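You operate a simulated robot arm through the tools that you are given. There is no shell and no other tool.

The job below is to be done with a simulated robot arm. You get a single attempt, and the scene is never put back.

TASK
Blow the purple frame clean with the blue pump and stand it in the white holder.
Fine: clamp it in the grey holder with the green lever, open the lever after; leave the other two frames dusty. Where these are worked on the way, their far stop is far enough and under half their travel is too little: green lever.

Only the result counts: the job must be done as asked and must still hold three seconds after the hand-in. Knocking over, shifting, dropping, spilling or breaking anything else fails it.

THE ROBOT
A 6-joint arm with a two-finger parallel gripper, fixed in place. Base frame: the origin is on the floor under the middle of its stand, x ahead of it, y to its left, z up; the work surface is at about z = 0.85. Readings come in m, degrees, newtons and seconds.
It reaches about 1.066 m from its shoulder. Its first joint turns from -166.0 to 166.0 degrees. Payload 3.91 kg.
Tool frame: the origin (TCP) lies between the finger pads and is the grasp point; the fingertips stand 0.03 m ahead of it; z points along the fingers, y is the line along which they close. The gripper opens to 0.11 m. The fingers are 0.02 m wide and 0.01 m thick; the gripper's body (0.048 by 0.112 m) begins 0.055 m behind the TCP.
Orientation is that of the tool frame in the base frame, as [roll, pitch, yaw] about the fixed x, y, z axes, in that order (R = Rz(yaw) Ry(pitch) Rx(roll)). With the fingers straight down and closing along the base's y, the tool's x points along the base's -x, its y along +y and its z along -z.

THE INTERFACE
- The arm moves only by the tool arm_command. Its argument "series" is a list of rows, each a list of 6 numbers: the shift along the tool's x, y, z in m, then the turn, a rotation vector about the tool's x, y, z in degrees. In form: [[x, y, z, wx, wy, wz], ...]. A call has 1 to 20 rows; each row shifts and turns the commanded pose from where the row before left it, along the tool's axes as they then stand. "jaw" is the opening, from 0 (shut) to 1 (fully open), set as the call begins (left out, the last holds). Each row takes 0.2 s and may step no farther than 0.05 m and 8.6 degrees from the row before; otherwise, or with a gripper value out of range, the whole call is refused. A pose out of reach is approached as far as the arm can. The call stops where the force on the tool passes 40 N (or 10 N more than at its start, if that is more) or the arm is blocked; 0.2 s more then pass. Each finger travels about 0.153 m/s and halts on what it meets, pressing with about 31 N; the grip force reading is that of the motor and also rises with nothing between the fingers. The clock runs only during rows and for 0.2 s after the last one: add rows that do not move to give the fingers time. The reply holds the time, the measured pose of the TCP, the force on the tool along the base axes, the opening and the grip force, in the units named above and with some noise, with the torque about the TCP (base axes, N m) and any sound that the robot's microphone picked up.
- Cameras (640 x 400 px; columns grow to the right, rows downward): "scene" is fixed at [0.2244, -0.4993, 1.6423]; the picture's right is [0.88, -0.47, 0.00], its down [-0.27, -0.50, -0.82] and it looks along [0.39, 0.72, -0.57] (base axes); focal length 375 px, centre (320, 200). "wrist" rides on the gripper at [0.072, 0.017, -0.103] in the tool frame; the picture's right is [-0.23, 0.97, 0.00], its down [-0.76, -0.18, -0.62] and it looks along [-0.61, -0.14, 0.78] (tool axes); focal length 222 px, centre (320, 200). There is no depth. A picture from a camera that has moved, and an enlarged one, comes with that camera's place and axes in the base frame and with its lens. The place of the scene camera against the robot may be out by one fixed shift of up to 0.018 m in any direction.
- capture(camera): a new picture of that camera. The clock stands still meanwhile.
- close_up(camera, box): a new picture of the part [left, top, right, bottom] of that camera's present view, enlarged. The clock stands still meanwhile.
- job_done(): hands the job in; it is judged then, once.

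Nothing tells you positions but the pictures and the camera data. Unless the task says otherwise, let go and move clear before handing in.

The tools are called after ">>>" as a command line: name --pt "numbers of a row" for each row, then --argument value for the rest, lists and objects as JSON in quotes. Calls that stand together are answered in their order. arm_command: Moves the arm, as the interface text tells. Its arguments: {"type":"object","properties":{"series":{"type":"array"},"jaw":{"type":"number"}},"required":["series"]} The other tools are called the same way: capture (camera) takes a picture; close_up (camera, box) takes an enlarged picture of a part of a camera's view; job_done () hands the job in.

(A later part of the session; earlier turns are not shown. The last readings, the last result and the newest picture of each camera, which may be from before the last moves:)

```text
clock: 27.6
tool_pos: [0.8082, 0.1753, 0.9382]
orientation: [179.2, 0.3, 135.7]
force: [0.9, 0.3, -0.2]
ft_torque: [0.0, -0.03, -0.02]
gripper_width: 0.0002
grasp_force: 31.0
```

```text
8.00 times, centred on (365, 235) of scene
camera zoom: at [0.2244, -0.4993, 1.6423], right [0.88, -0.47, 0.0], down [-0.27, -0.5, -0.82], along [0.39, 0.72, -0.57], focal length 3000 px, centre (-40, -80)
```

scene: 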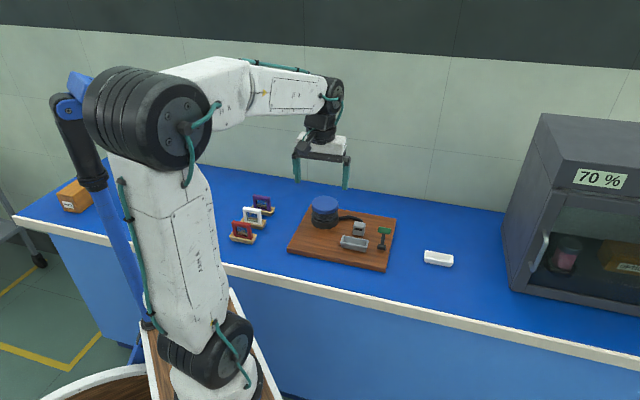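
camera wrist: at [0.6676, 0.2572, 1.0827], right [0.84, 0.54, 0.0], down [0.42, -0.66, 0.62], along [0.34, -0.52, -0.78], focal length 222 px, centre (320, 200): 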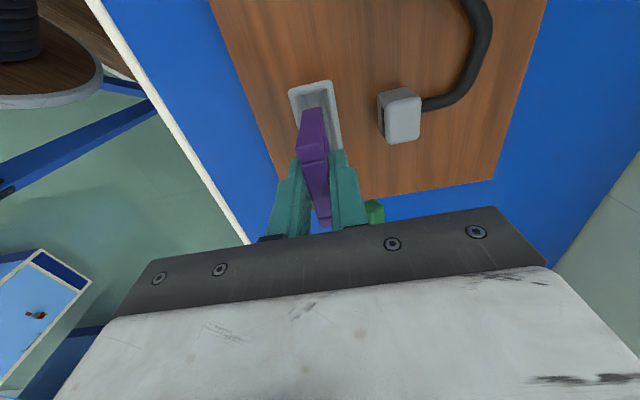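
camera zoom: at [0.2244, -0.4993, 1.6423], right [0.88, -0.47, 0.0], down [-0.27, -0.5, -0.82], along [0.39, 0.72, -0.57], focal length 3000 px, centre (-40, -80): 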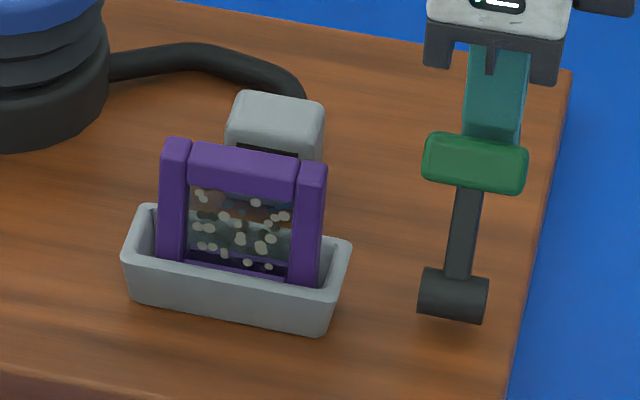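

It sprang back, so -e2 is its open stop, and the clamp direction must be away from the robot and down. I'll lift over the handle, go to its robot side, and push it along its arc away and down.

>>> arm_command --pt "0 0 0 0.8 0.3 0" --pt "0 0 -0.03 0 0 0" --pt "0 0 -0.032 0 0 0" --pt "0.0003 -0.016 0 0 0 0" --pt "0.0004 -0.0155 0 0 0 0" --pt "0 -0.0155 0 0 0 0" --pt "0 0 0.02 0 0 0" --pt "0 0 0.015 0 0 0" --pt "0 0 0.01 0 0 0" --pt "0 0 0 0 0 0"

>>> close_up --camera "scene" --box '[335, 190, 415, 260]'

>>> close_up --camera "wrist" --box '[260, 60, 440, 240]'

```text
clock: 29.8
tool_pos: [0.7745, 0.1421, 0.9578]
orientation: [-180.0, -0.1, 135.8]
force: [-0.3, -0.5, 0.0]
ft_torque: [-0.02, -0.01, -0.04]
gripper_width: 0.0
grasp_force: 31.2
```

```text
5.71 times, centred on (375, 225) of scene
camera zoom: at [0.2244, -0.4993, 1.6423], right [0.88, -0.47, 0.0], down [-0.27, -0.5, -0.82], along [0.39, 0.72, -0.57], focal length 2143 px, centre (6, 57)
```

zoom: 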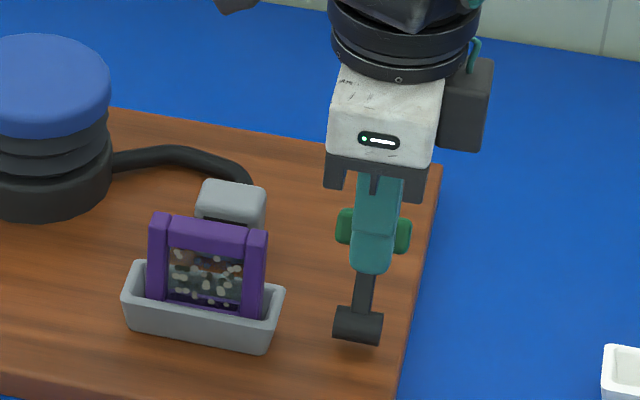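

```text
2.22 times, centred on (350, 150) of wrist
camera zoom: at [0.7345, 0.2046, 1.0599], right [0.84, 0.54, 0.0], down [0.42, -0.66, 0.62], along [0.33, -0.52, -0.78], focal length 494 px, centre (253, 311)
```

zoom: 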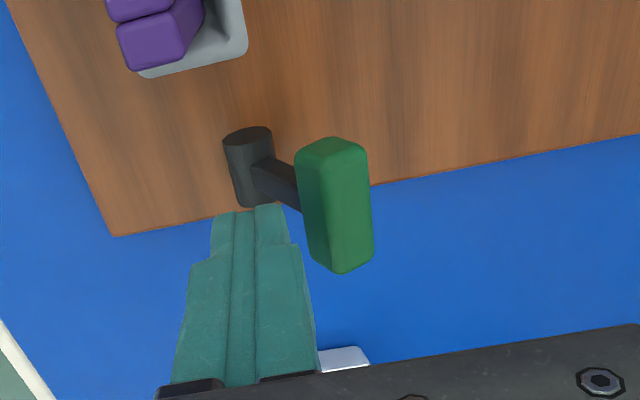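

The fingers are on the robot side of the handle. I'll push along the arc (away and down), the first half of the sweep.

>>> arm_command --pt "0 0.0041 0.0004 0 0 0" --pt "0 0.0041 0.0004 0 0 0" --pt "0 0.004 0.0022 0 0 0" --pt "0 0.004 0.0022 0 0 0" --pt "0 0.0047 0.0042 0 0 0" --pt "0 0.0047 0.0042 0 0 0" --pt "0 0 0 0 0 0"

>>> close_up --camera "scene" --box '[335, 190, 415, 260]'

>>> close_up --camera "wrist" --box '[260, 60, 440, 240]'

```text
clock: 30.6
tool_pos: [0.7796, 0.1454, 0.9552]
orientation: [-179.4, -0.3, 135.7]
force: [-17.6, -14.8, 17.8]
ft_torque: [-0.33, 0.4, -0.08]
gripper_width: 0.0002
grasp_force: 30.8
stopped in row 3: the force on the tool passed its limit at 46 N (the readings are from after the stop); the commanded pose is now the measured one
```

```text
5.71 times, centred on (375, 225) of scene
camera zoom: at [0.2244, -0.4993, 1.6423], right [0.88, -0.47, 0.0], down [-0.27, -0.5, -0.82], along [0.39, 0.72, -0.57], focal length 2143 px, centre (6, 57)
```

zoom: 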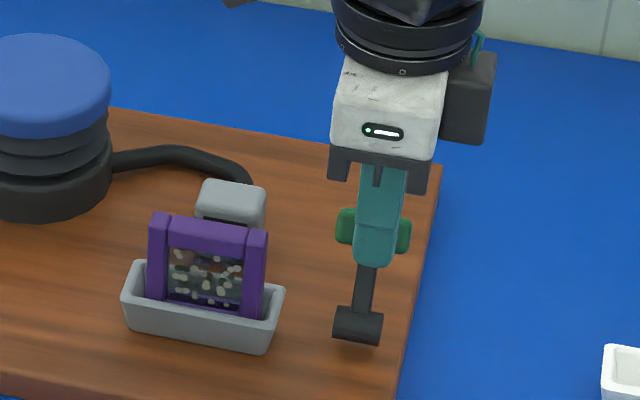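

```text
2.22 times, centred on (350, 150) of wrist
camera zoom: at [0.7405, 0.2095, 1.059], right [0.84, 0.54, -0.01], down [0.43, -0.66, 0.62], along [0.33, -0.53, -0.78], focal length 494 px, centre (253, 311)
```

zoom: 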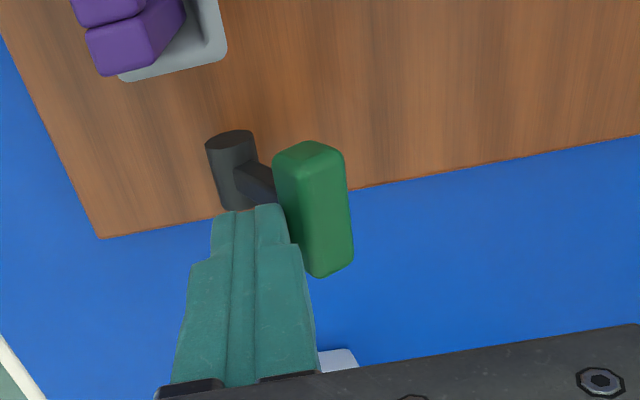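

That direction is rigid, with no handle movement at all. The earlier push did move the handle, with only ~5 N left after the spike, so the toward-robot direction is likely right but damped. I'll go back to the far side and push slowly.

>>> arm_command --pt "0 -0.008 0 -0.6 -0.3 0" --pt "0 0 -0.025 0 0 0" --pt "0 0 -0.02 0 0 0" --pt "0 0.0283 0 0 0 0" --pt "0 0.0283 0 0 0 0" --pt "0 0 0.02 0 0 0" --pt "0 0 0.025 0 0 0" --pt "0 0 0.02 0 0 0" --pt "0 0 0 0 0 0"

>>> close_up --camera "scene" --box '[335, 190, 415, 260]'

>>> close_up --camera "wrist" --box '[260, 60, 440, 240]'

```text
clock: 32.6
tool_pos: [0.8136, 0.1838, 0.9346]
orientation: [179.9, 0.0, 135.9]
force: [-0.9, -0.9, 0.9]
ft_torque: [-0.01, 0.04, 0.05]
gripper_width: 0.0002
grasp_force: 30.6
```

```text
5.71 times, centred on (375, 225) of scene
camera zoom: at [0.2244, -0.4993, 1.6423], right [0.88, -0.47, 0.0], down [-0.27, -0.5, -0.82], along [0.39, 0.72, -0.57], focal length 2143 px, centre (6, 57)
```

zoom: 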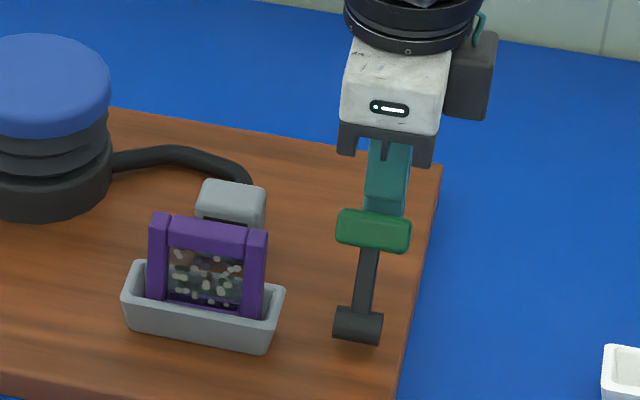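

```text
2.22 times, centred on (350, 150) of wrist
camera zoom: at [0.7739, 0.2459, 1.0374], right [0.84, 0.54, 0.0], down [0.42, -0.66, 0.62], along [0.34, -0.52, -0.78], focal length 494 px, centre (253, 311)
```

zoom: 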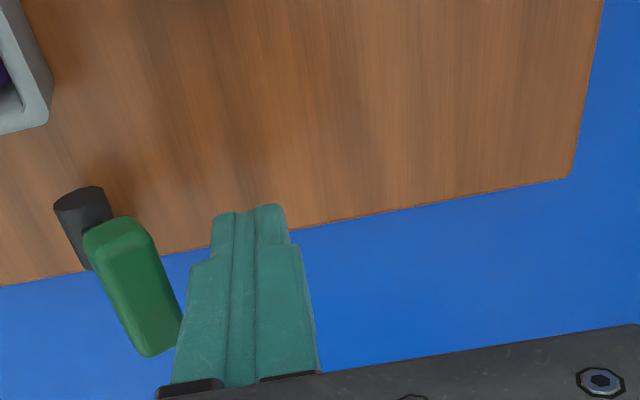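

Now a slow push toward the robot side, 1.5 mm per step.

>>> arm_command --pt "0 -0.004 0 0 0 0" --pt "0 -0.004 0 0 0 0" --pt "0 -0.0015 0 0 0 0" --pt "0 -0.0015 0 0 0 0" --pt "0 -0.0015 0 0 0 0" --pt "0 -0.0015 0 0 0 0" --pt "0 -0.0015 0 0 0 0" --pt "0 0 0 0 0 0"

>>> close_up --camera "scene" --box '[335, 210, 395, 260]'

```text
clock: 34.4
tool_pos: [0.8038, 0.1731, 0.9359]
orientation: [179.7, 0.2, 135.8]
force: [16.2, 6.7, 25.9]
ft_torque: [-0.16, 0.3, 0.02]
gripper_width: 0.0
grasp_force: 31.5
```

```text
8.00 times, centred on (365, 235) of scene
camera zoom: at [0.2244, -0.4993, 1.6423], right [0.88, -0.47, 0.0], down [-0.27, -0.5, -0.82], along [0.39, 0.72, -0.57], focal length 3000 px, centre (-40, -80)
```

zoom: 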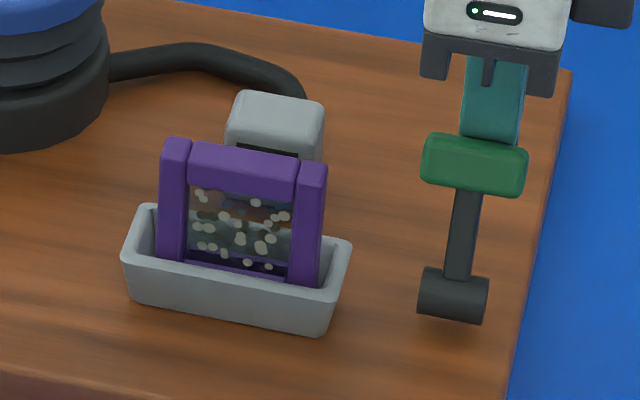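

The reaction points along the lever, so my finger's shoulder was catching the handle's end face and pushing toward the pivot, giving no torque. A better way is to straddle the handle with open fingers and sweep it with the flat inner pad. I'll back off and lift first.

>>> arm_command --pt "0 0.006 0 0.3 0.2 0" --pt "0 0.006 0 0 0 0" --pt "0 0 -0.03 0 0 0" --pt "0 0 -0.035 0 0 0" --pt "0 0 0 0 0 0"

>>> arm_command --pt "0 0 0 0 0 0" --pt "0 0 0 0 0 0" --pt "0 -0.0145 0 0 0 0" --pt "0 -0.0145 0 0 0 0" --pt "0 0 0.022 0 0 0" --pt "0 0 0.022 0 0 0" --pt "0 0 0.022 0 0 0" --pt "0 0 0 0 0 0" --jaw 0.45

>>> close_up --camera "scene" --box '[335, 190, 415, 260]'

>>> close_up --camera "wrist" --box '[230, 60, 410, 240]'

```text
clock: 35.6
tool_pos: [0.8133, 0.1792, 0.9998]
orientation: [-179.7, -0.1, 135.8]
force: [0.1, 0.6, -0.2]
ft_torque: [-0.02, -0.03, -0.03]
gripper_width: 0.0001
grasp_force: 30.9
```

```text
clock: 37.4
tool_pos: [0.7931, 0.1583, 0.9334]
orientation: [-179.8, -0.2, 135.8]
force: [-1.2, 0.0, 0.0]
ft_torque: [-0.04, -0.02, -0.04]
gripper_width: 0.0496
grasp_force: 0.1
```

```text
5.71 times, centred on (375, 225) of scene
camera zoom: at [0.2244, -0.4993, 1.6423], right [0.88, -0.47, 0.0], down [-0.27, -0.5, -0.82], along [0.39, 0.72, -0.57], focal length 2143 px, centre (6, 57)
```

zoom: 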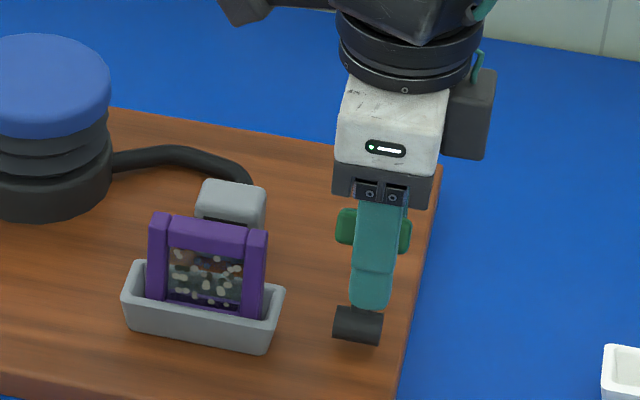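

```text
2.22 times, centred on (320, 150) of wrist
camera zoom: at [0.7535, 0.2213, 1.037], right [0.84, 0.54, 0.0], down [0.42, -0.66, 0.62], along [0.33, -0.53, -0.78], focal length 494 px, centre (320, 311)
```

zoom: 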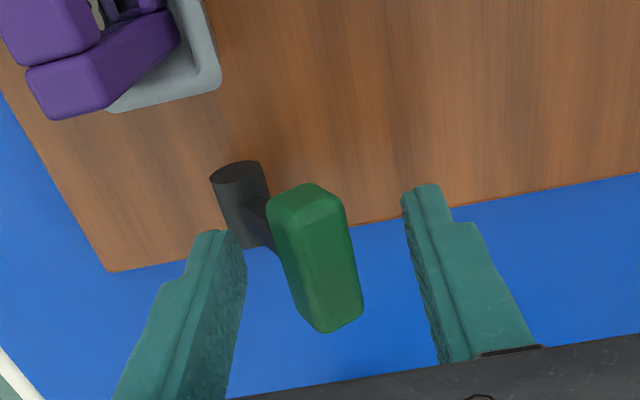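

The fingers straddle the handle. I'll sweep toward the robot side with the far finger's inner pad.

>>> arm_command --pt "0 -0.004 0 0 0 0" --pt "0 -0.004 0 0 0 0" --pt "0 -0.003 0 0 0 0" --pt "0 -0.003 0 0 0 0" --pt "0 -0.003 0 0 0 0" --pt "0 -0.003 0 0 0 0" --pt "0 -0.003 0 0 0 0" --pt "0 0 0 0 0 0"

>>> close_up --camera "wrist" --box '[230, 60, 410, 240]'

>>> close_up --camera "scene" --box '[335, 190, 415, 260]'

```text
clock: 39.2
tool_pos: [0.7772, 0.1427, 0.9335]
orientation: [-179.9, -0.2, 135.7]
force: [0.0, -1.1, 0.1]
ft_torque: [-0.02, -0.01, -0.02]
gripper_width: 0.0498
grasp_force: 0.2
```

```text
2.22 times, centred on (320, 150) of wrist
camera zoom: at [0.7366, 0.2053, 1.0366], right [0.84, 0.54, 0.0], down [0.42, -0.66, 0.62], along [0.33, -0.53, -0.78], focal length 494 px, centre (320, 311)
```

zoom: 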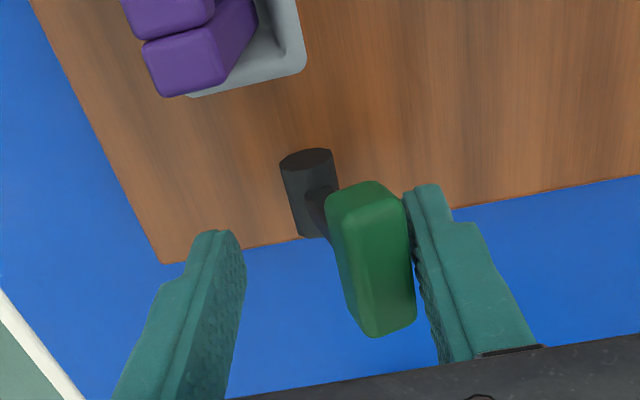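

```text
5.71 times, centred on (375, 225) of scene
camera zoom: at [0.2244, -0.4993, 1.6423], right [0.88, -0.47, 0.0], down [-0.27, -0.5, -0.82], along [0.39, 0.72, -0.57], focal length 2143 px, centre (6, 57)
```

zoom: 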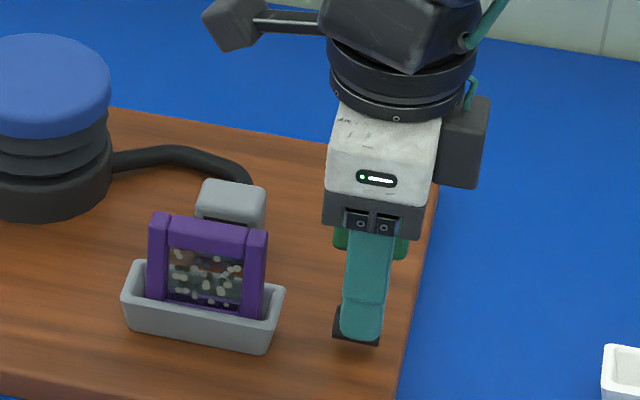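

The pad is just reaching the handle with little force. I'll continue the sweep.

>>> arm_command --pt "0 -0.003 0 0 0 0" --pt "0 -0.003 0 0 0 0" --pt "0 -0.003 0 0 0 0" --pt "0 -0.003 0 0 0 0" --pt "0 0 0 0 0 0"

>>> close_up --camera "wrist" --box '[230, 60, 410, 240]'

>>> close_up --camera "scene" --box '[335, 190, 415, 260]'

```text
clock: 40.4
tool_pos: [0.7674, 0.1342, 0.9346]
orientation: [-179.9, -0.2, 135.8]
force: [1.0, 0.7, -0.2]
ft_torque: [0.0, 0.0, -0.01]
gripper_width: 0.0497
grasp_force: 0.1
```

```text
2.22 times, centred on (320, 150) of wrist
camera zoom: at [0.728, 0.1974, 1.0371], right [0.84, 0.54, 0.0], down [0.42, -0.66, 0.62], along [0.33, -0.53, -0.78], focal length 494 px, centre (320, 311)
```

zoom: 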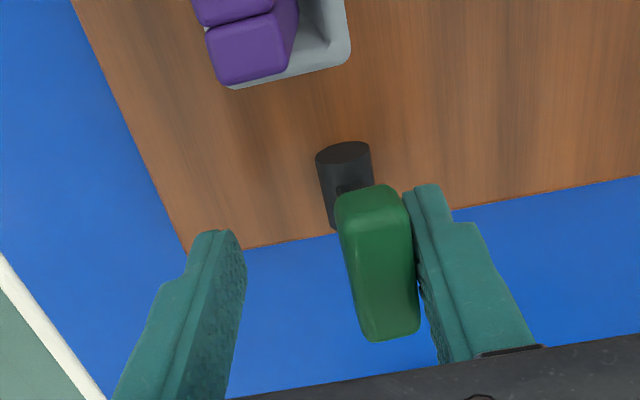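

```text
5.71 times, centred on (375, 225) of scene
camera zoom: at [0.2244, -0.4993, 1.6423], right [0.88, -0.47, 0.0], down [-0.27, -0.5, -0.82], along [0.39, 0.72, -0.57], focal length 2143 px, centre (6, 57)
```

zoom: 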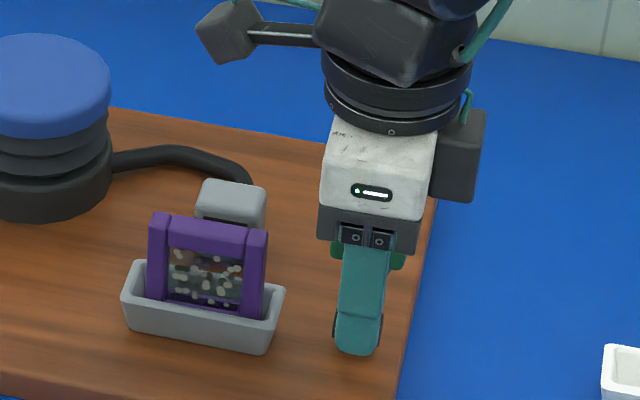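

The lever now moves freely, at about 1 N. I'll keep sweeping past vertical.

>>> arm_command --pt "0 -0.004 0 0 0 0" --pt "0 -0.004 0 0 0 0" --pt "0 -0.004 0 0 0 0" --pt "0 -0.004 0 0 0 0" --pt "0 -0.004 0 0 0 0" --pt "0 -0.004 0 0 0 0" --pt "0 0 0 0 0 0"

>>> close_up --camera "wrist" --box '[230, 60, 410, 240]'

>>> close_up --camera "scene" --box '[335, 200, 415, 270]'

```text
clock: 42.0
tool_pos: [0.7533, 0.117, 0.935]
orientation: [-179.8, -0.1, 135.8]
force: [8.8, 7.0, 4.7]
ft_torque: [0.26, -0.43, -0.22]
gripper_width: 0.0551
grasp_force: 4.8
```

```text
2.22 times, centred on (320, 150) of wrist
camera zoom: at [0.7116, 0.1804, 1.0373], right [0.84, 0.54, 0.0], down [0.42, -0.66, 0.62], along [0.33, -0.52, -0.78], focal length 494 px, centre (320, 311)
```

zoom: 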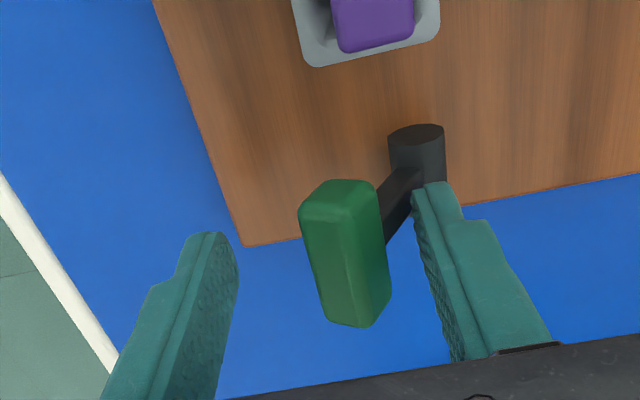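

```text
5.71 times, centred on (375, 235) of scene
camera zoom: at [0.2244, -0.4993, 1.6423], right [0.88, -0.47, 0.0], down [-0.27, -0.5, -0.82], along [0.39, 0.72, -0.57], focal length 2143 px, centre (6, 0)
```

zoom: 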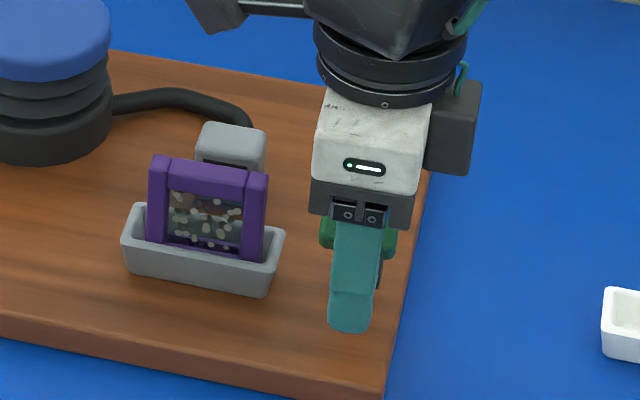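

The lever snapped past vertical and now leans about 34° toward the robot, mirror-symmetric to before. My finger is just pressing on the stick, so I'll back off slightly, lift out and inspect.

>>> arm_command --pt "0 0.005 0 0 0 0" --pt "0 0 -0.02 0 0 0" --pt "0 0 -0.03 0 0 0" --pt "0 0 -0.03 0 0 0" --pt "0 0 0 0 0 0" --jaw 0.45

>>> close_up --camera "wrist" --box '[230, 20, 410, 200]'

>>> close_up --camera "scene" --box '[335, 210, 395, 260]'

```text
clock: 43.2
tool_pos: [0.755, 0.1208, 1.0129]
orientation: [-179.7, -0.3, 135.8]
force: [-0.9, 0.0, -0.6]
ft_torque: [0.02, 0.0, -0.01]
gripper_width: 0.0495
grasp_force: 0.1
```

```text
2.22 times, centred on (320, 110) of wrist
camera zoom: at [0.7154, 0.1842, 1.1165], right [0.84, 0.54, 0.0], down [0.42, -0.66, 0.62], along [0.33, -0.53, -0.78], focal length 494 px, centre (320, 400)
```

zoom: 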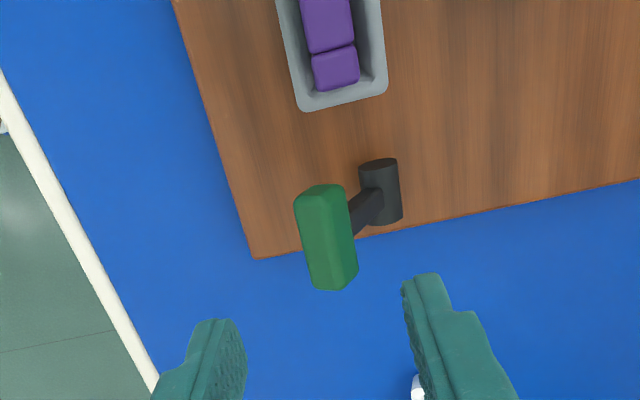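

```text
8.00 times, centred on (365, 235) of scene
camera zoom: at [0.2244, -0.4993, 1.6423], right [0.88, -0.47, 0.0], down [-0.27, -0.5, -0.82], along [0.39, 0.72, -0.57], focal length 3000 px, centre (-40, -80)
```

zoom: 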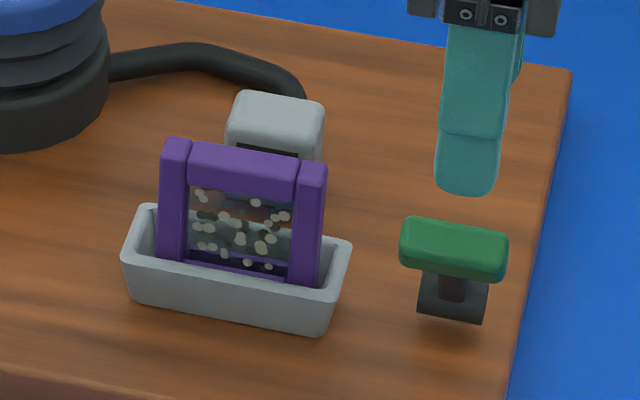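

The lever rests in its clamped position (handle ≈ 34° on the robot side) with the frame undisturbed. Now I'll move above the blue pump to locate its centre.

>>> arm_command --pt "0 0 -0.03 -0.3 -0.3 0" --pt "0 0 -0.03 0 0 0" --pt "0 0 -0.03 0 0 0" --pt "0.033 0.0172 0 0 0 0" --pt "0.033 0.0172 0 0 0 0" --pt "0.033 0.0172 0 0 0 0" --pt "0.033 0.0172 0 0 0 0" --pt "0.033 0.0172 0 0 0 0" --pt "0.033 0.0172 0 0 0 0" --pt "0 0 0 0 0 0" --jaw 0.0

>>> capture --camera "wrist"

>>> close_up --camera "wrist" --box '[230, 20, 410, 200]'

```text
clock: 45.4
tool_pos: [0.6873, 0.3345, 1.1031]
orientation: [179.9, 0.1, 135.7]
force: [-0.2, -0.7, 0.1]
ft_torque: [0.0, 0.01, -0.05]
gripper_width: 0.0
grasp_force: 31.0
```

```text
taken
camera wrist: at [0.6459, 0.3968, 1.2064], right [0.84, 0.54, 0.0], down [0.42, -0.66, 0.62], along [0.34, -0.53, -0.78], focal length 222 px, centre (320, 200)
```

wrist: 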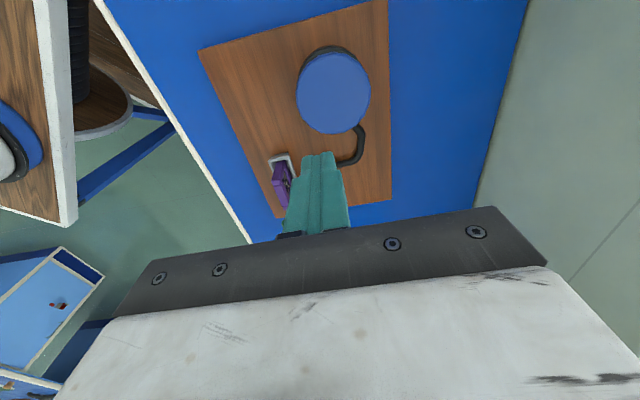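

```text
2.22 times, centred on (320, 110) of wrist
camera zoom: at [0.6459, 0.3968, 1.2064], right [0.84, 0.54, 0.0], down [0.42, -0.66, 0.62], along [0.34, -0.53, -0.78], focal length 494 px, centre (320, 400)
```

zoom: 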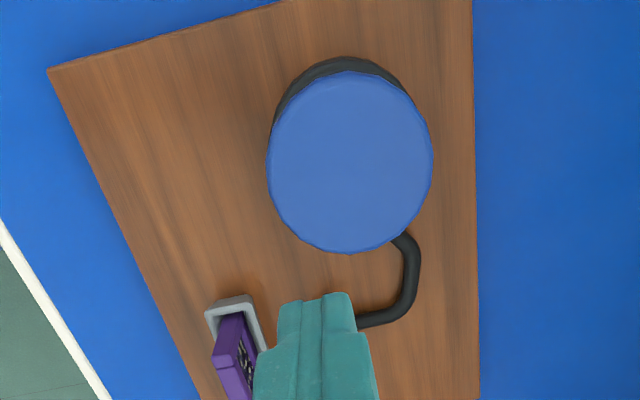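

The pump's top disc is centred near (0.691, 0.354), with z around 0.93–0.95. I'll align the closed fingertips over it and come down slowly.

>>> arm_command --pt "0.011 0.0166 0 0 0 0" --pt "0 0 0.03 0 0 0" --pt "0 0 0.03 0 0 0" --pt "0 0 0.03 0 0 0" --pt "0 0 0.02 0 0 0" --pt "0 0 0 0 0 0"

>>> close_up --camera "scene" --box '[300, 170, 400, 260]'

>>> close_up --camera "wrist" --box '[230, 60, 410, 240]'

```text
clock: 46.8
tool_pos: [0.6895, 0.3528, 0.9922]
orientation: [179.9, 0.1, 135.8]
force: [-0.4, 0.3, 0.1]
ft_torque: [-0.03, 0.01, 0.0]
gripper_width: 0.0
grasp_force: 30.5
```

```text
4.44 times, centred on (350, 215) of scene
camera zoom: at [0.2244, -0.4993, 1.6423], right [0.88, -0.47, 0.0], down [-0.27, -0.5, -0.82], along [0.39, 0.72, -0.57], focal length 1666 px, centre (187, 133)
```

zoom: 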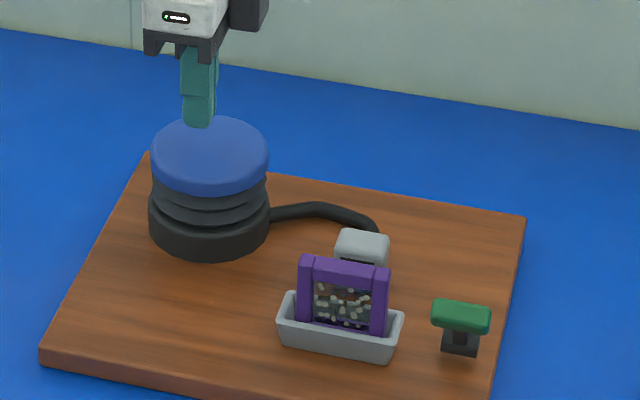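

```text
2.22 times, centred on (320, 150) of wrist
camera zoom: at [0.6487, 0.4159, 1.0949], right [0.84, 0.54, 0.0], down [0.42, -0.66, 0.62], along [0.34, -0.53, -0.78], focal length 494 px, centre (320, 311)
```

zoom: 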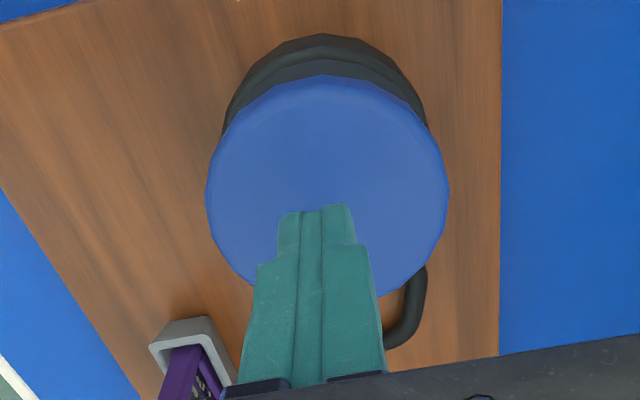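

The pump top is at z≈0.93 and I'm 2–3 mm off its centre, which is fine. I'll descend to contact and begin pressing.

>>> arm_command --pt "-0.0018 0.0017 0.01 0 0 0" --pt "0 0 0.01 0 0 0" --pt "0 0 0.006 0 0 0" --pt "0 0 0.004 0 0 0" --pt "0 0 0.004 0 0 0" --pt "0 0 0.004 0 0 0" --pt "0 0 0.004 0 0 0" --pt "0 0 0 0 0 0"

>>> close_up --camera "scene" --box '[300, 170, 400, 260]'

```text
clock: 48.4
tool_pos: [0.6914, 0.3543, 0.9578]
orientation: [179.4, 0.3, 135.9]
force: [-4.8, -5.2, 17.5]
ft_torque: [-0.24, 0.08, -0.09]
gripper_width: 0.0
grasp_force: 31.2
heard: click
stopped in row 8: the force on the tool passed its limit at 44 N (the readings are from after the stop); the commanded pose is now the measured one
```

```text
4.44 times, centred on (350, 215) of scene
camera zoom: at [0.2244, -0.4993, 1.6423], right [0.88, -0.47, 0.0], down [-0.27, -0.5, -0.82], along [0.39, 0.72, -0.57], focal length 1666 px, centre (187, 133)
```

zoom: 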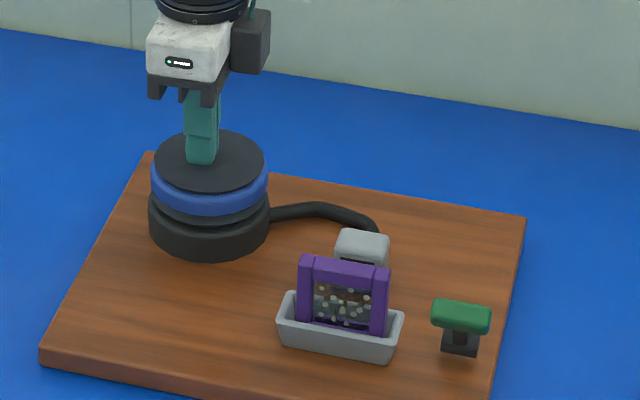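

I heard a click, and the pump is compressed. I'll check the dust on the frame.

>>> close_up --camera "scene" --box '[335, 210, 395, 260]'

>>> close_up --camera "wrist" --box '[230, 60, 410, 240]'

```text
8.00 times, centred on (365, 235) of scene
camera zoom: at [0.2244, -0.4993, 1.6423], right [0.88, -0.47, 0.0], down [-0.27, -0.5, -0.82], along [0.39, 0.72, -0.57], focal length 3000 px, centre (-40, -80)
```

zoom: 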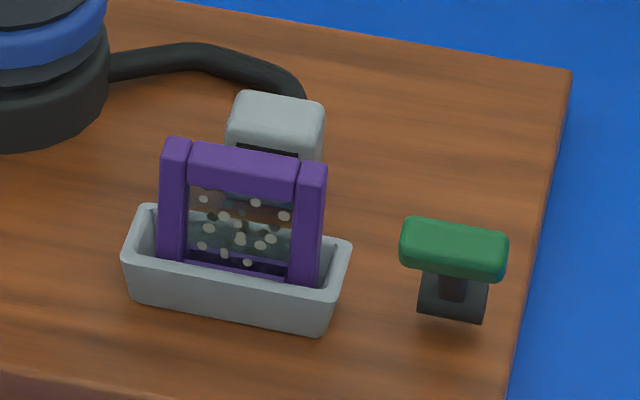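

```text
2.22 times, centred on (320, 150) of wrist
camera zoom: at [0.6508, 0.4161, 1.0602], right [0.84, 0.54, 0.01], down [0.42, -0.66, 0.62], along [0.34, -0.52, -0.78], focal length 494 px, centre (320, 311)
```

zoom: 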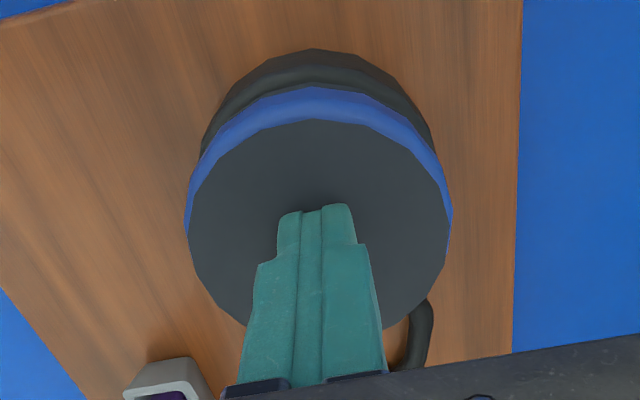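

The press worked: the dust dots dropped from about 18 to about 12. I'll release and press again several times.

>>> arm_command --pt "0 0 -0.01 0.6 0.3 0" --pt "0 0 -0.01 0 0 0" --pt "0 0 -0.01 0 0 0" --pt "0 0 0 0 0 0" --pt "0 0 0 0 0 0"

>>> close_up --camera "scene" --box '[300, 170, 400, 260]'

```text
clock: 49.6
tool_pos: [0.6923, 0.3533, 0.9854]
orientation: [-179.8, -0.1, 135.8]
force: [0.4, -0.1, 0.2]
ft_torque: [0.03, 0.01, -0.02]
gripper_width: 0.0001
grasp_force: 30.9
```

```text
4.44 times, centred on (350, 215) of scene
camera zoom: at [0.2244, -0.4993, 1.6423], right [0.88, -0.47, 0.0], down [-0.27, -0.5, -0.82], along [0.39, 0.72, -0.57], focal length 1666 px, centre (187, 133)
```

zoom: 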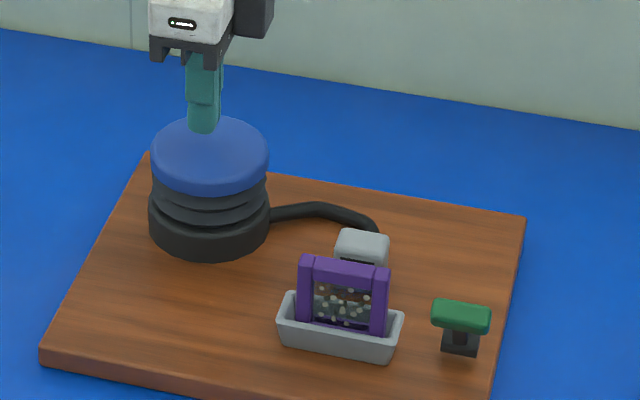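

The pump recovered fully. Second press.

>>> arm_command --pt "0 0 0.01 0 0 0" --pt "0 0 0.008 0 0 0" --pt "0 0 0.004 0 0 0" --pt "0 0 0.004 0 0 0" --pt "0 0 0.004 0 0 0" --pt "0 0 0.003 0 0 0" --pt "0 0 0 0 0 0"

>>> close_up --camera "scene" --box '[335, 210, 395, 260]'

```text
clock: 51.0
tool_pos: [0.693, 0.3538, 0.9566]
orientation: [179.8, 0.0, 135.8]
force: [-4.5, -3.9, 17.3]
ft_torque: [-0.19, 0.08, -0.01]
gripper_width: 0.0
grasp_force: 30.9
heard: click
stopped in row 7: the force on the tool passed its limit at 42 N (the readings are from after the stop); the commanded pose is now the measured one
```

```text
8.00 times, centred on (365, 235) of scene
camera zoom: at [0.2244, -0.4993, 1.6423], right [0.88, -0.47, 0.0], down [-0.27, -0.5, -0.82], along [0.39, 0.72, -0.57], focal length 3000 px, centre (-40, -80)
```

zoom: 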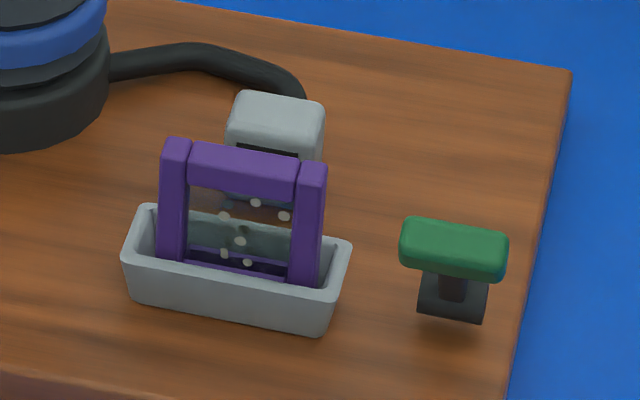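

Dust is down to about six dots, and there was another click. I'll release, then do a third press.

>>> arm_command --pt "0 0 -0.01 0 0 0" --pt "0 0 -0.01 0 0 0" --pt "0 0 -0.009 0 0 0" --pt "0 0 0 0 0 0" --pt "0 0 0 0 0 0"

>>> arm_command --pt "0 0 0.01 0 0 0" --pt "0 0 0.008 0 0 0" --pt "0 0 0.004 0 0 0" --pt "0 0 0.004 0 0 0" --pt "0 0 0.004 0 0 0" --pt "0 0 0.003 0 0 0" --pt "0 0 0 0 0 0"

>>> close_up --camera "scene" --box '[335, 210, 395, 260]'

```text
clock: 52.2
tool_pos: [0.6903, 0.3528, 0.9841]
orientation: [179.8, -0.1, 135.8]
force: [-0.2, 0.6, 0.0]
ft_torque: [-0.02, -0.02, 0.01]
gripper_width: 0.0
grasp_force: 31.2
```

```text
clock: 53.6
tool_pos: [0.693, 0.3536, 0.957]
orientation: [179.6, 0.0, 135.9]
force: [-7.1, -5.2, 18.4]
ft_torque: [-0.25, 0.15, -0.01]
gripper_width: 0.0003
grasp_force: 31.6
heard: click
stopped in row 6: the force on the tool passed its limit at 44 N (the readings are from after the stop); the commanded pose is now the measured one
```

```text
8.00 times, centred on (365, 235) of scene
camera zoom: at [0.2244, -0.4993, 1.6423], right [0.88, -0.47, 0.0], down [-0.27, -0.5, -0.82], along [0.39, 0.72, -0.57], focal length 3000 px, centre (-40, -80)
```

zoom: 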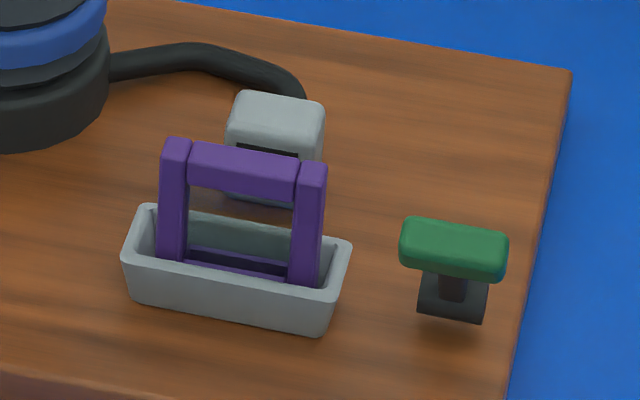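

The glass looks clean after three presses. I'll release the pump and rise, then zoom in to confirm no dust remains.

>>> arm_command --pt "0 0 -0.01 0.4 0 0" --pt "0 0 -0.02 0 0 0" --pt "0 0 -0.03 0 0 0" --pt "0 0 -0.04 0 0 0" --pt "0 0 -0.04 0 0 0" --pt "0 0 0 0 0 0"

>>> close_up --camera "scene" --box '[346, 224, 382, 254]'

>>> close_up --camera "scene" --box '[300, 170, 400, 260]'

>>> close_up --camera "wrist" --box '[230, 60, 410, 240]'

```text
clock: 55.0
tool_pos: [0.6943, 0.3553, 1.094]
orientation: [-179.9, 0.1, 135.8]
force: [0.3, 0.0, 0.0]
ft_torque: [0.01, -0.01, 0.01]
gripper_width: 0.0
grasp_force: 30.9
```

```text
13.33 times, centred on (364, 239) of scene
camera zoom: at [0.2244, -0.4993, 1.6423], right [0.88, -0.47, 0.0], down [-0.27, -0.5, -0.82], along [0.39, 0.72, -0.57], focal length 4999 px, centre (-267, -320)
```

zoom: 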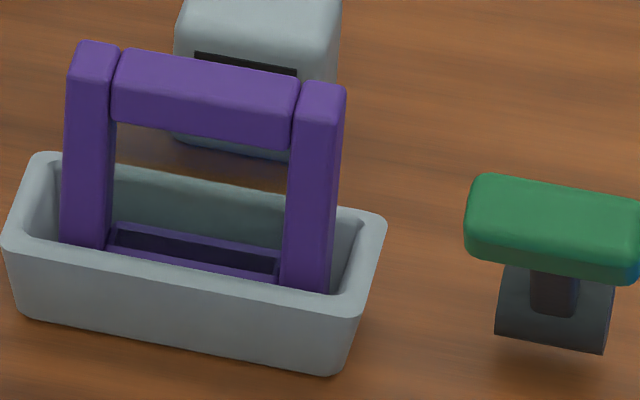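

```text
4.44 times, centred on (350, 215) of scene
camera zoom: at [0.2244, -0.4993, 1.6423], right [0.88, -0.47, 0.0], down [-0.27, -0.5, -0.82], along [0.39, 0.72, -0.57], focal length 1666 px, centre (187, 133)
```

zoom: 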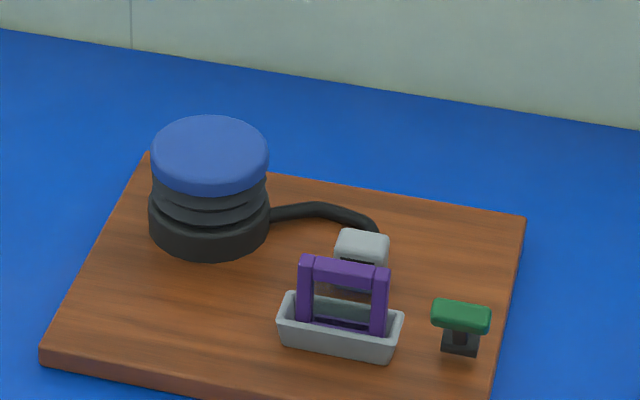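

```text
2.22 times, centred on (320, 150) of wrist
camera zoom: at [0.6545, 0.4182, 1.1975], right [0.84, 0.54, 0.0], down [0.42, -0.66, 0.62], along [0.33, -0.53, -0.78], focal length 494 px, centre (320, 311)
```

zoom: 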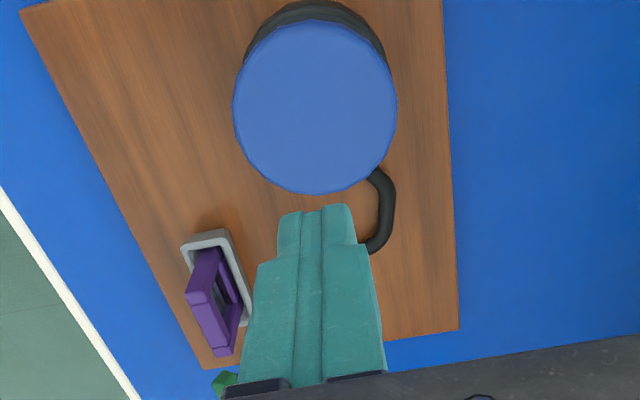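

All dust is gone and the frame hasn't moved. Next I'll return to the lever with the fingers open to straddle the handle and swing it back open.

>>> arm_command --pt "-0.0295 -0.01764 0 0 0 0" --pt "-0.0295 -0.01764 0 0 0 0" --pt "-0.0295 -0.01764 0 0 0 0" --pt "-0.0295 -0.01764 0 0 0 0" --pt "-0.0295 -0.01764 0 0 0 0" --pt "-0.0295 -0.01764 0 0 0 0" --pt "-0.0295 -0.01764 0 0 0 0" --pt "0 0 0.03 0 0 0" --pt "0 0 0.03 0 0 0" --pt "0 0 0.03 0 0 0" --pt "0 0 0 0 0 0" --jaw 0.45

>>> close_up --camera "wrist" --box '[230, 20, 410, 200]'

```text
clock: 57.4
tool_pos: [0.7548, 0.1214, 1.0054]
orientation: [-179.9, 0.0, 135.8]
force: [0.4, -0.3, 0.3]
ft_torque: [0.01, 0.02, 0.02]
gripper_width: 0.0498
grasp_force: 0.0
```

```text
2.22 times, centred on (320, 110) of wrist
camera zoom: at [0.7149, 0.1835, 1.1076], right [0.84, 0.54, 0.0], down [0.42, -0.66, 0.62], along [0.34, -0.53, -0.78], focal length 494 px, centre (320, 400)
```

zoom: 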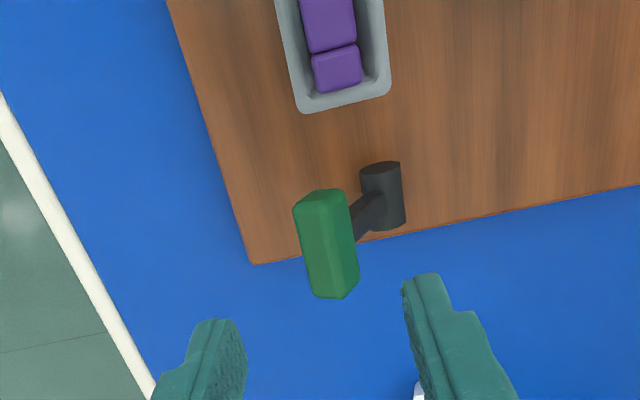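

It's well placed over the handle. I'll descend and sweep it away from the robot.

>>> arm_command --pt "0 0 0.025 0 0 0" --pt "0 0 0.025 0 0 0" --pt "0 0 0.021 0 0 0" --pt "0 0.004 0 0 0 0" --pt "0 0.004 0 0 0 0" --pt "0 0.004 0 0 0 0" --pt "0 0.004 0 0 0 0" --pt "0 0.004 0 0 0 0" --pt "0 0.004 0 0 0 0" --pt "0 0.004 0 0 0 0" --pt "0 0.004 0 0 0 0" --pt "0 0.004 0 0 0 0" --pt "0 0 0 0 0 0"

>>> close_up --camera "wrist" --box '[230, 60, 410, 240]'

>>> close_up --camera "scene" --box '[335, 200, 415, 270]'

```text
clock: 60.2
tool_pos: [0.7803, 0.1484, 0.9348]
orientation: [-179.8, -0.1, 135.8]
force: [-0.2, 0.0, 0.3]
ft_torque: [0.01, 0.0, 0.01]
gripper_width: 0.0494
grasp_force: 0.0
```

```text
2.22 times, centred on (320, 150) of wrist
camera zoom: at [0.7405, 0.211, 1.0369], right [0.84, 0.54, 0.0], down [0.42, -0.66, 0.62], along [0.33, -0.53, -0.78], focal length 494 px, centre (320, 311)
```

zoom: 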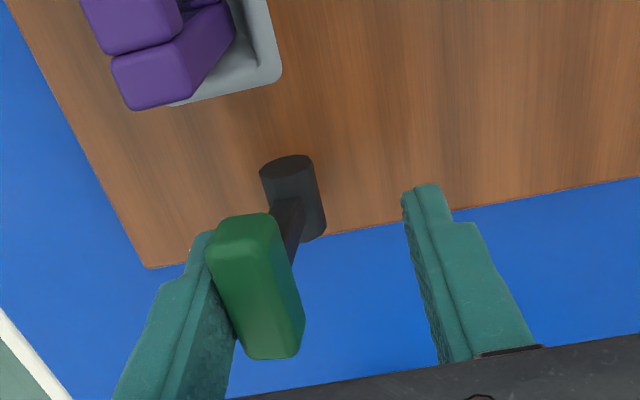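

```text
5.71 times, centred on (375, 235) of scene
camera zoom: at [0.2244, -0.4993, 1.6423], right [0.88, -0.47, 0.0], down [-0.27, -0.5, -0.82], along [0.39, 0.72, -0.57], focal length 2143 px, centre (6, 0)
```

zoom: 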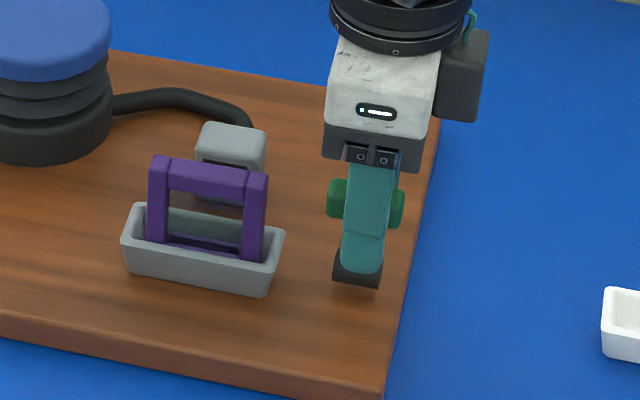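

The handle is being carried along with very little force and is approaching vertical. I'll continue the sweep.

>>> arm_command --pt "0 0.004 0 0 0 0" --pt "0 0.004 0 0 0 0" --pt "0 0.004 0 0 0 0" --pt "0 0.004 0 0 0 0" --pt "0 0 0 0 0 0" --pt "0 0 0 0 0 0"

>>> close_up --camera "wrist" --box '[230, 60, 410, 240]'

>>> close_up --camera "scene" --box '[335, 200, 415, 270]'

```text
clock: 61.6
tool_pos: [0.7904, 0.1591, 0.9336]
orientation: [-179.9, -0.1, 135.9]
force: [-0.5, -0.4, -0.2]
ft_torque: [-0.04, -0.01, -0.01]
gripper_width: 0.0494
grasp_force: 0.0
```

```text
2.22 times, centred on (320, 150) of wrist
camera zoom: at [0.7514, 0.2221, 1.0367], right [0.84, 0.54, 0.0], down [0.42, -0.66, 0.62], along [0.33, -0.53, -0.78], focal length 494 px, centre (320, 311)
```

zoom: 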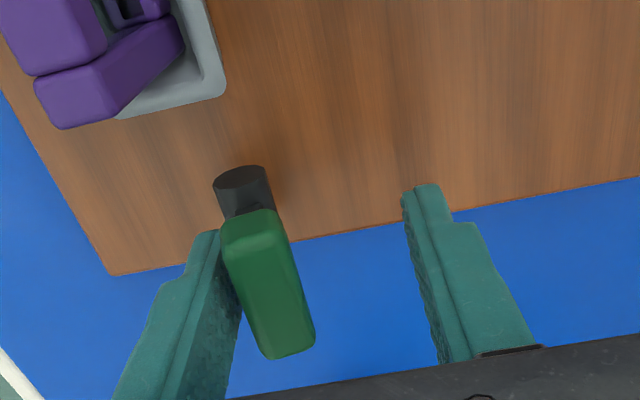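

```text
5.71 times, centred on (375, 235) of scene
camera zoom: at [0.2244, -0.4993, 1.6423], right [0.88, -0.47, 0.0], down [-0.27, -0.5, -0.82], along [0.39, 0.72, -0.57], focal length 2143 px, centre (6, 0)
```

zoom: 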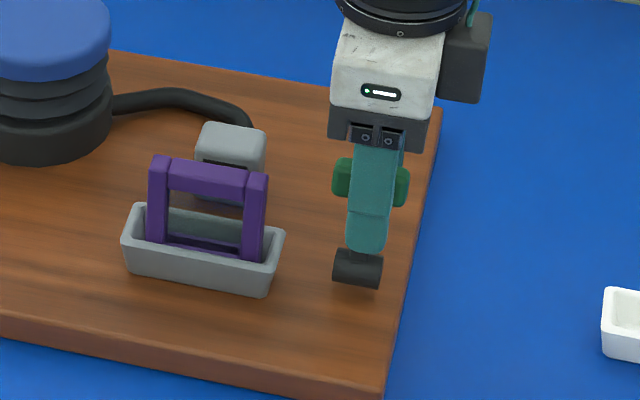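

The lever is about vertical. I'll continue toward its open stop with smaller steps.

>>> arm_command --pt "0 0.004 0 0 0 0" --pt "0 0.004 0 0 0 0" --pt "0 0.003 0 0 0 0" --pt "0 0.002 0 0 0 0" --pt "0 0 0 0 0 0" --pt "0 0 0 0 0 0"

>>> close_up --camera "wrist" --box '[230, 60, 410, 240]'

>>> close_up --camera "scene" --box '[335, 200, 415, 270]'

```text
clock: 63.0
tool_pos: [0.8004, 0.1683, 0.9334]
orientation: [-179.9, -0.1, 135.8]
force: [-16.7, -14.8, 3.8]
ft_torque: [-0.5, 0.62, -0.1]
gripper_width: 0.0608
grasp_force: 11.2
```

```text
2.22 times, centred on (320, 150) of wrist
camera zoom: at [0.7603, 0.2308, 1.0372], right [0.84, 0.54, 0.0], down [0.42, -0.66, 0.62], along [0.33, -0.53, -0.78], focal length 494 px, centre (320, 311)
```

zoom: 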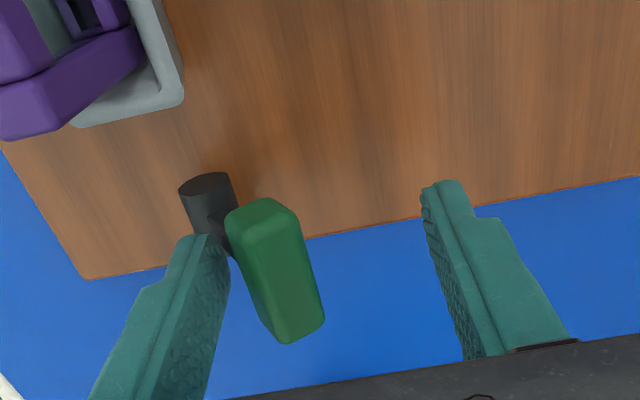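

```text
5.71 times, centred on (375, 235) of scene
camera zoom: at [0.2244, -0.4993, 1.6423], right [0.88, -0.47, 0.0], down [-0.27, -0.5, -0.82], along [0.39, 0.72, -0.57], focal length 2143 px, centre (6, 0)
```

zoom: 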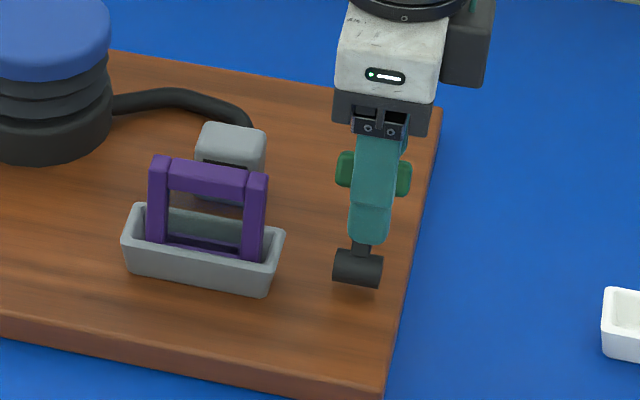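

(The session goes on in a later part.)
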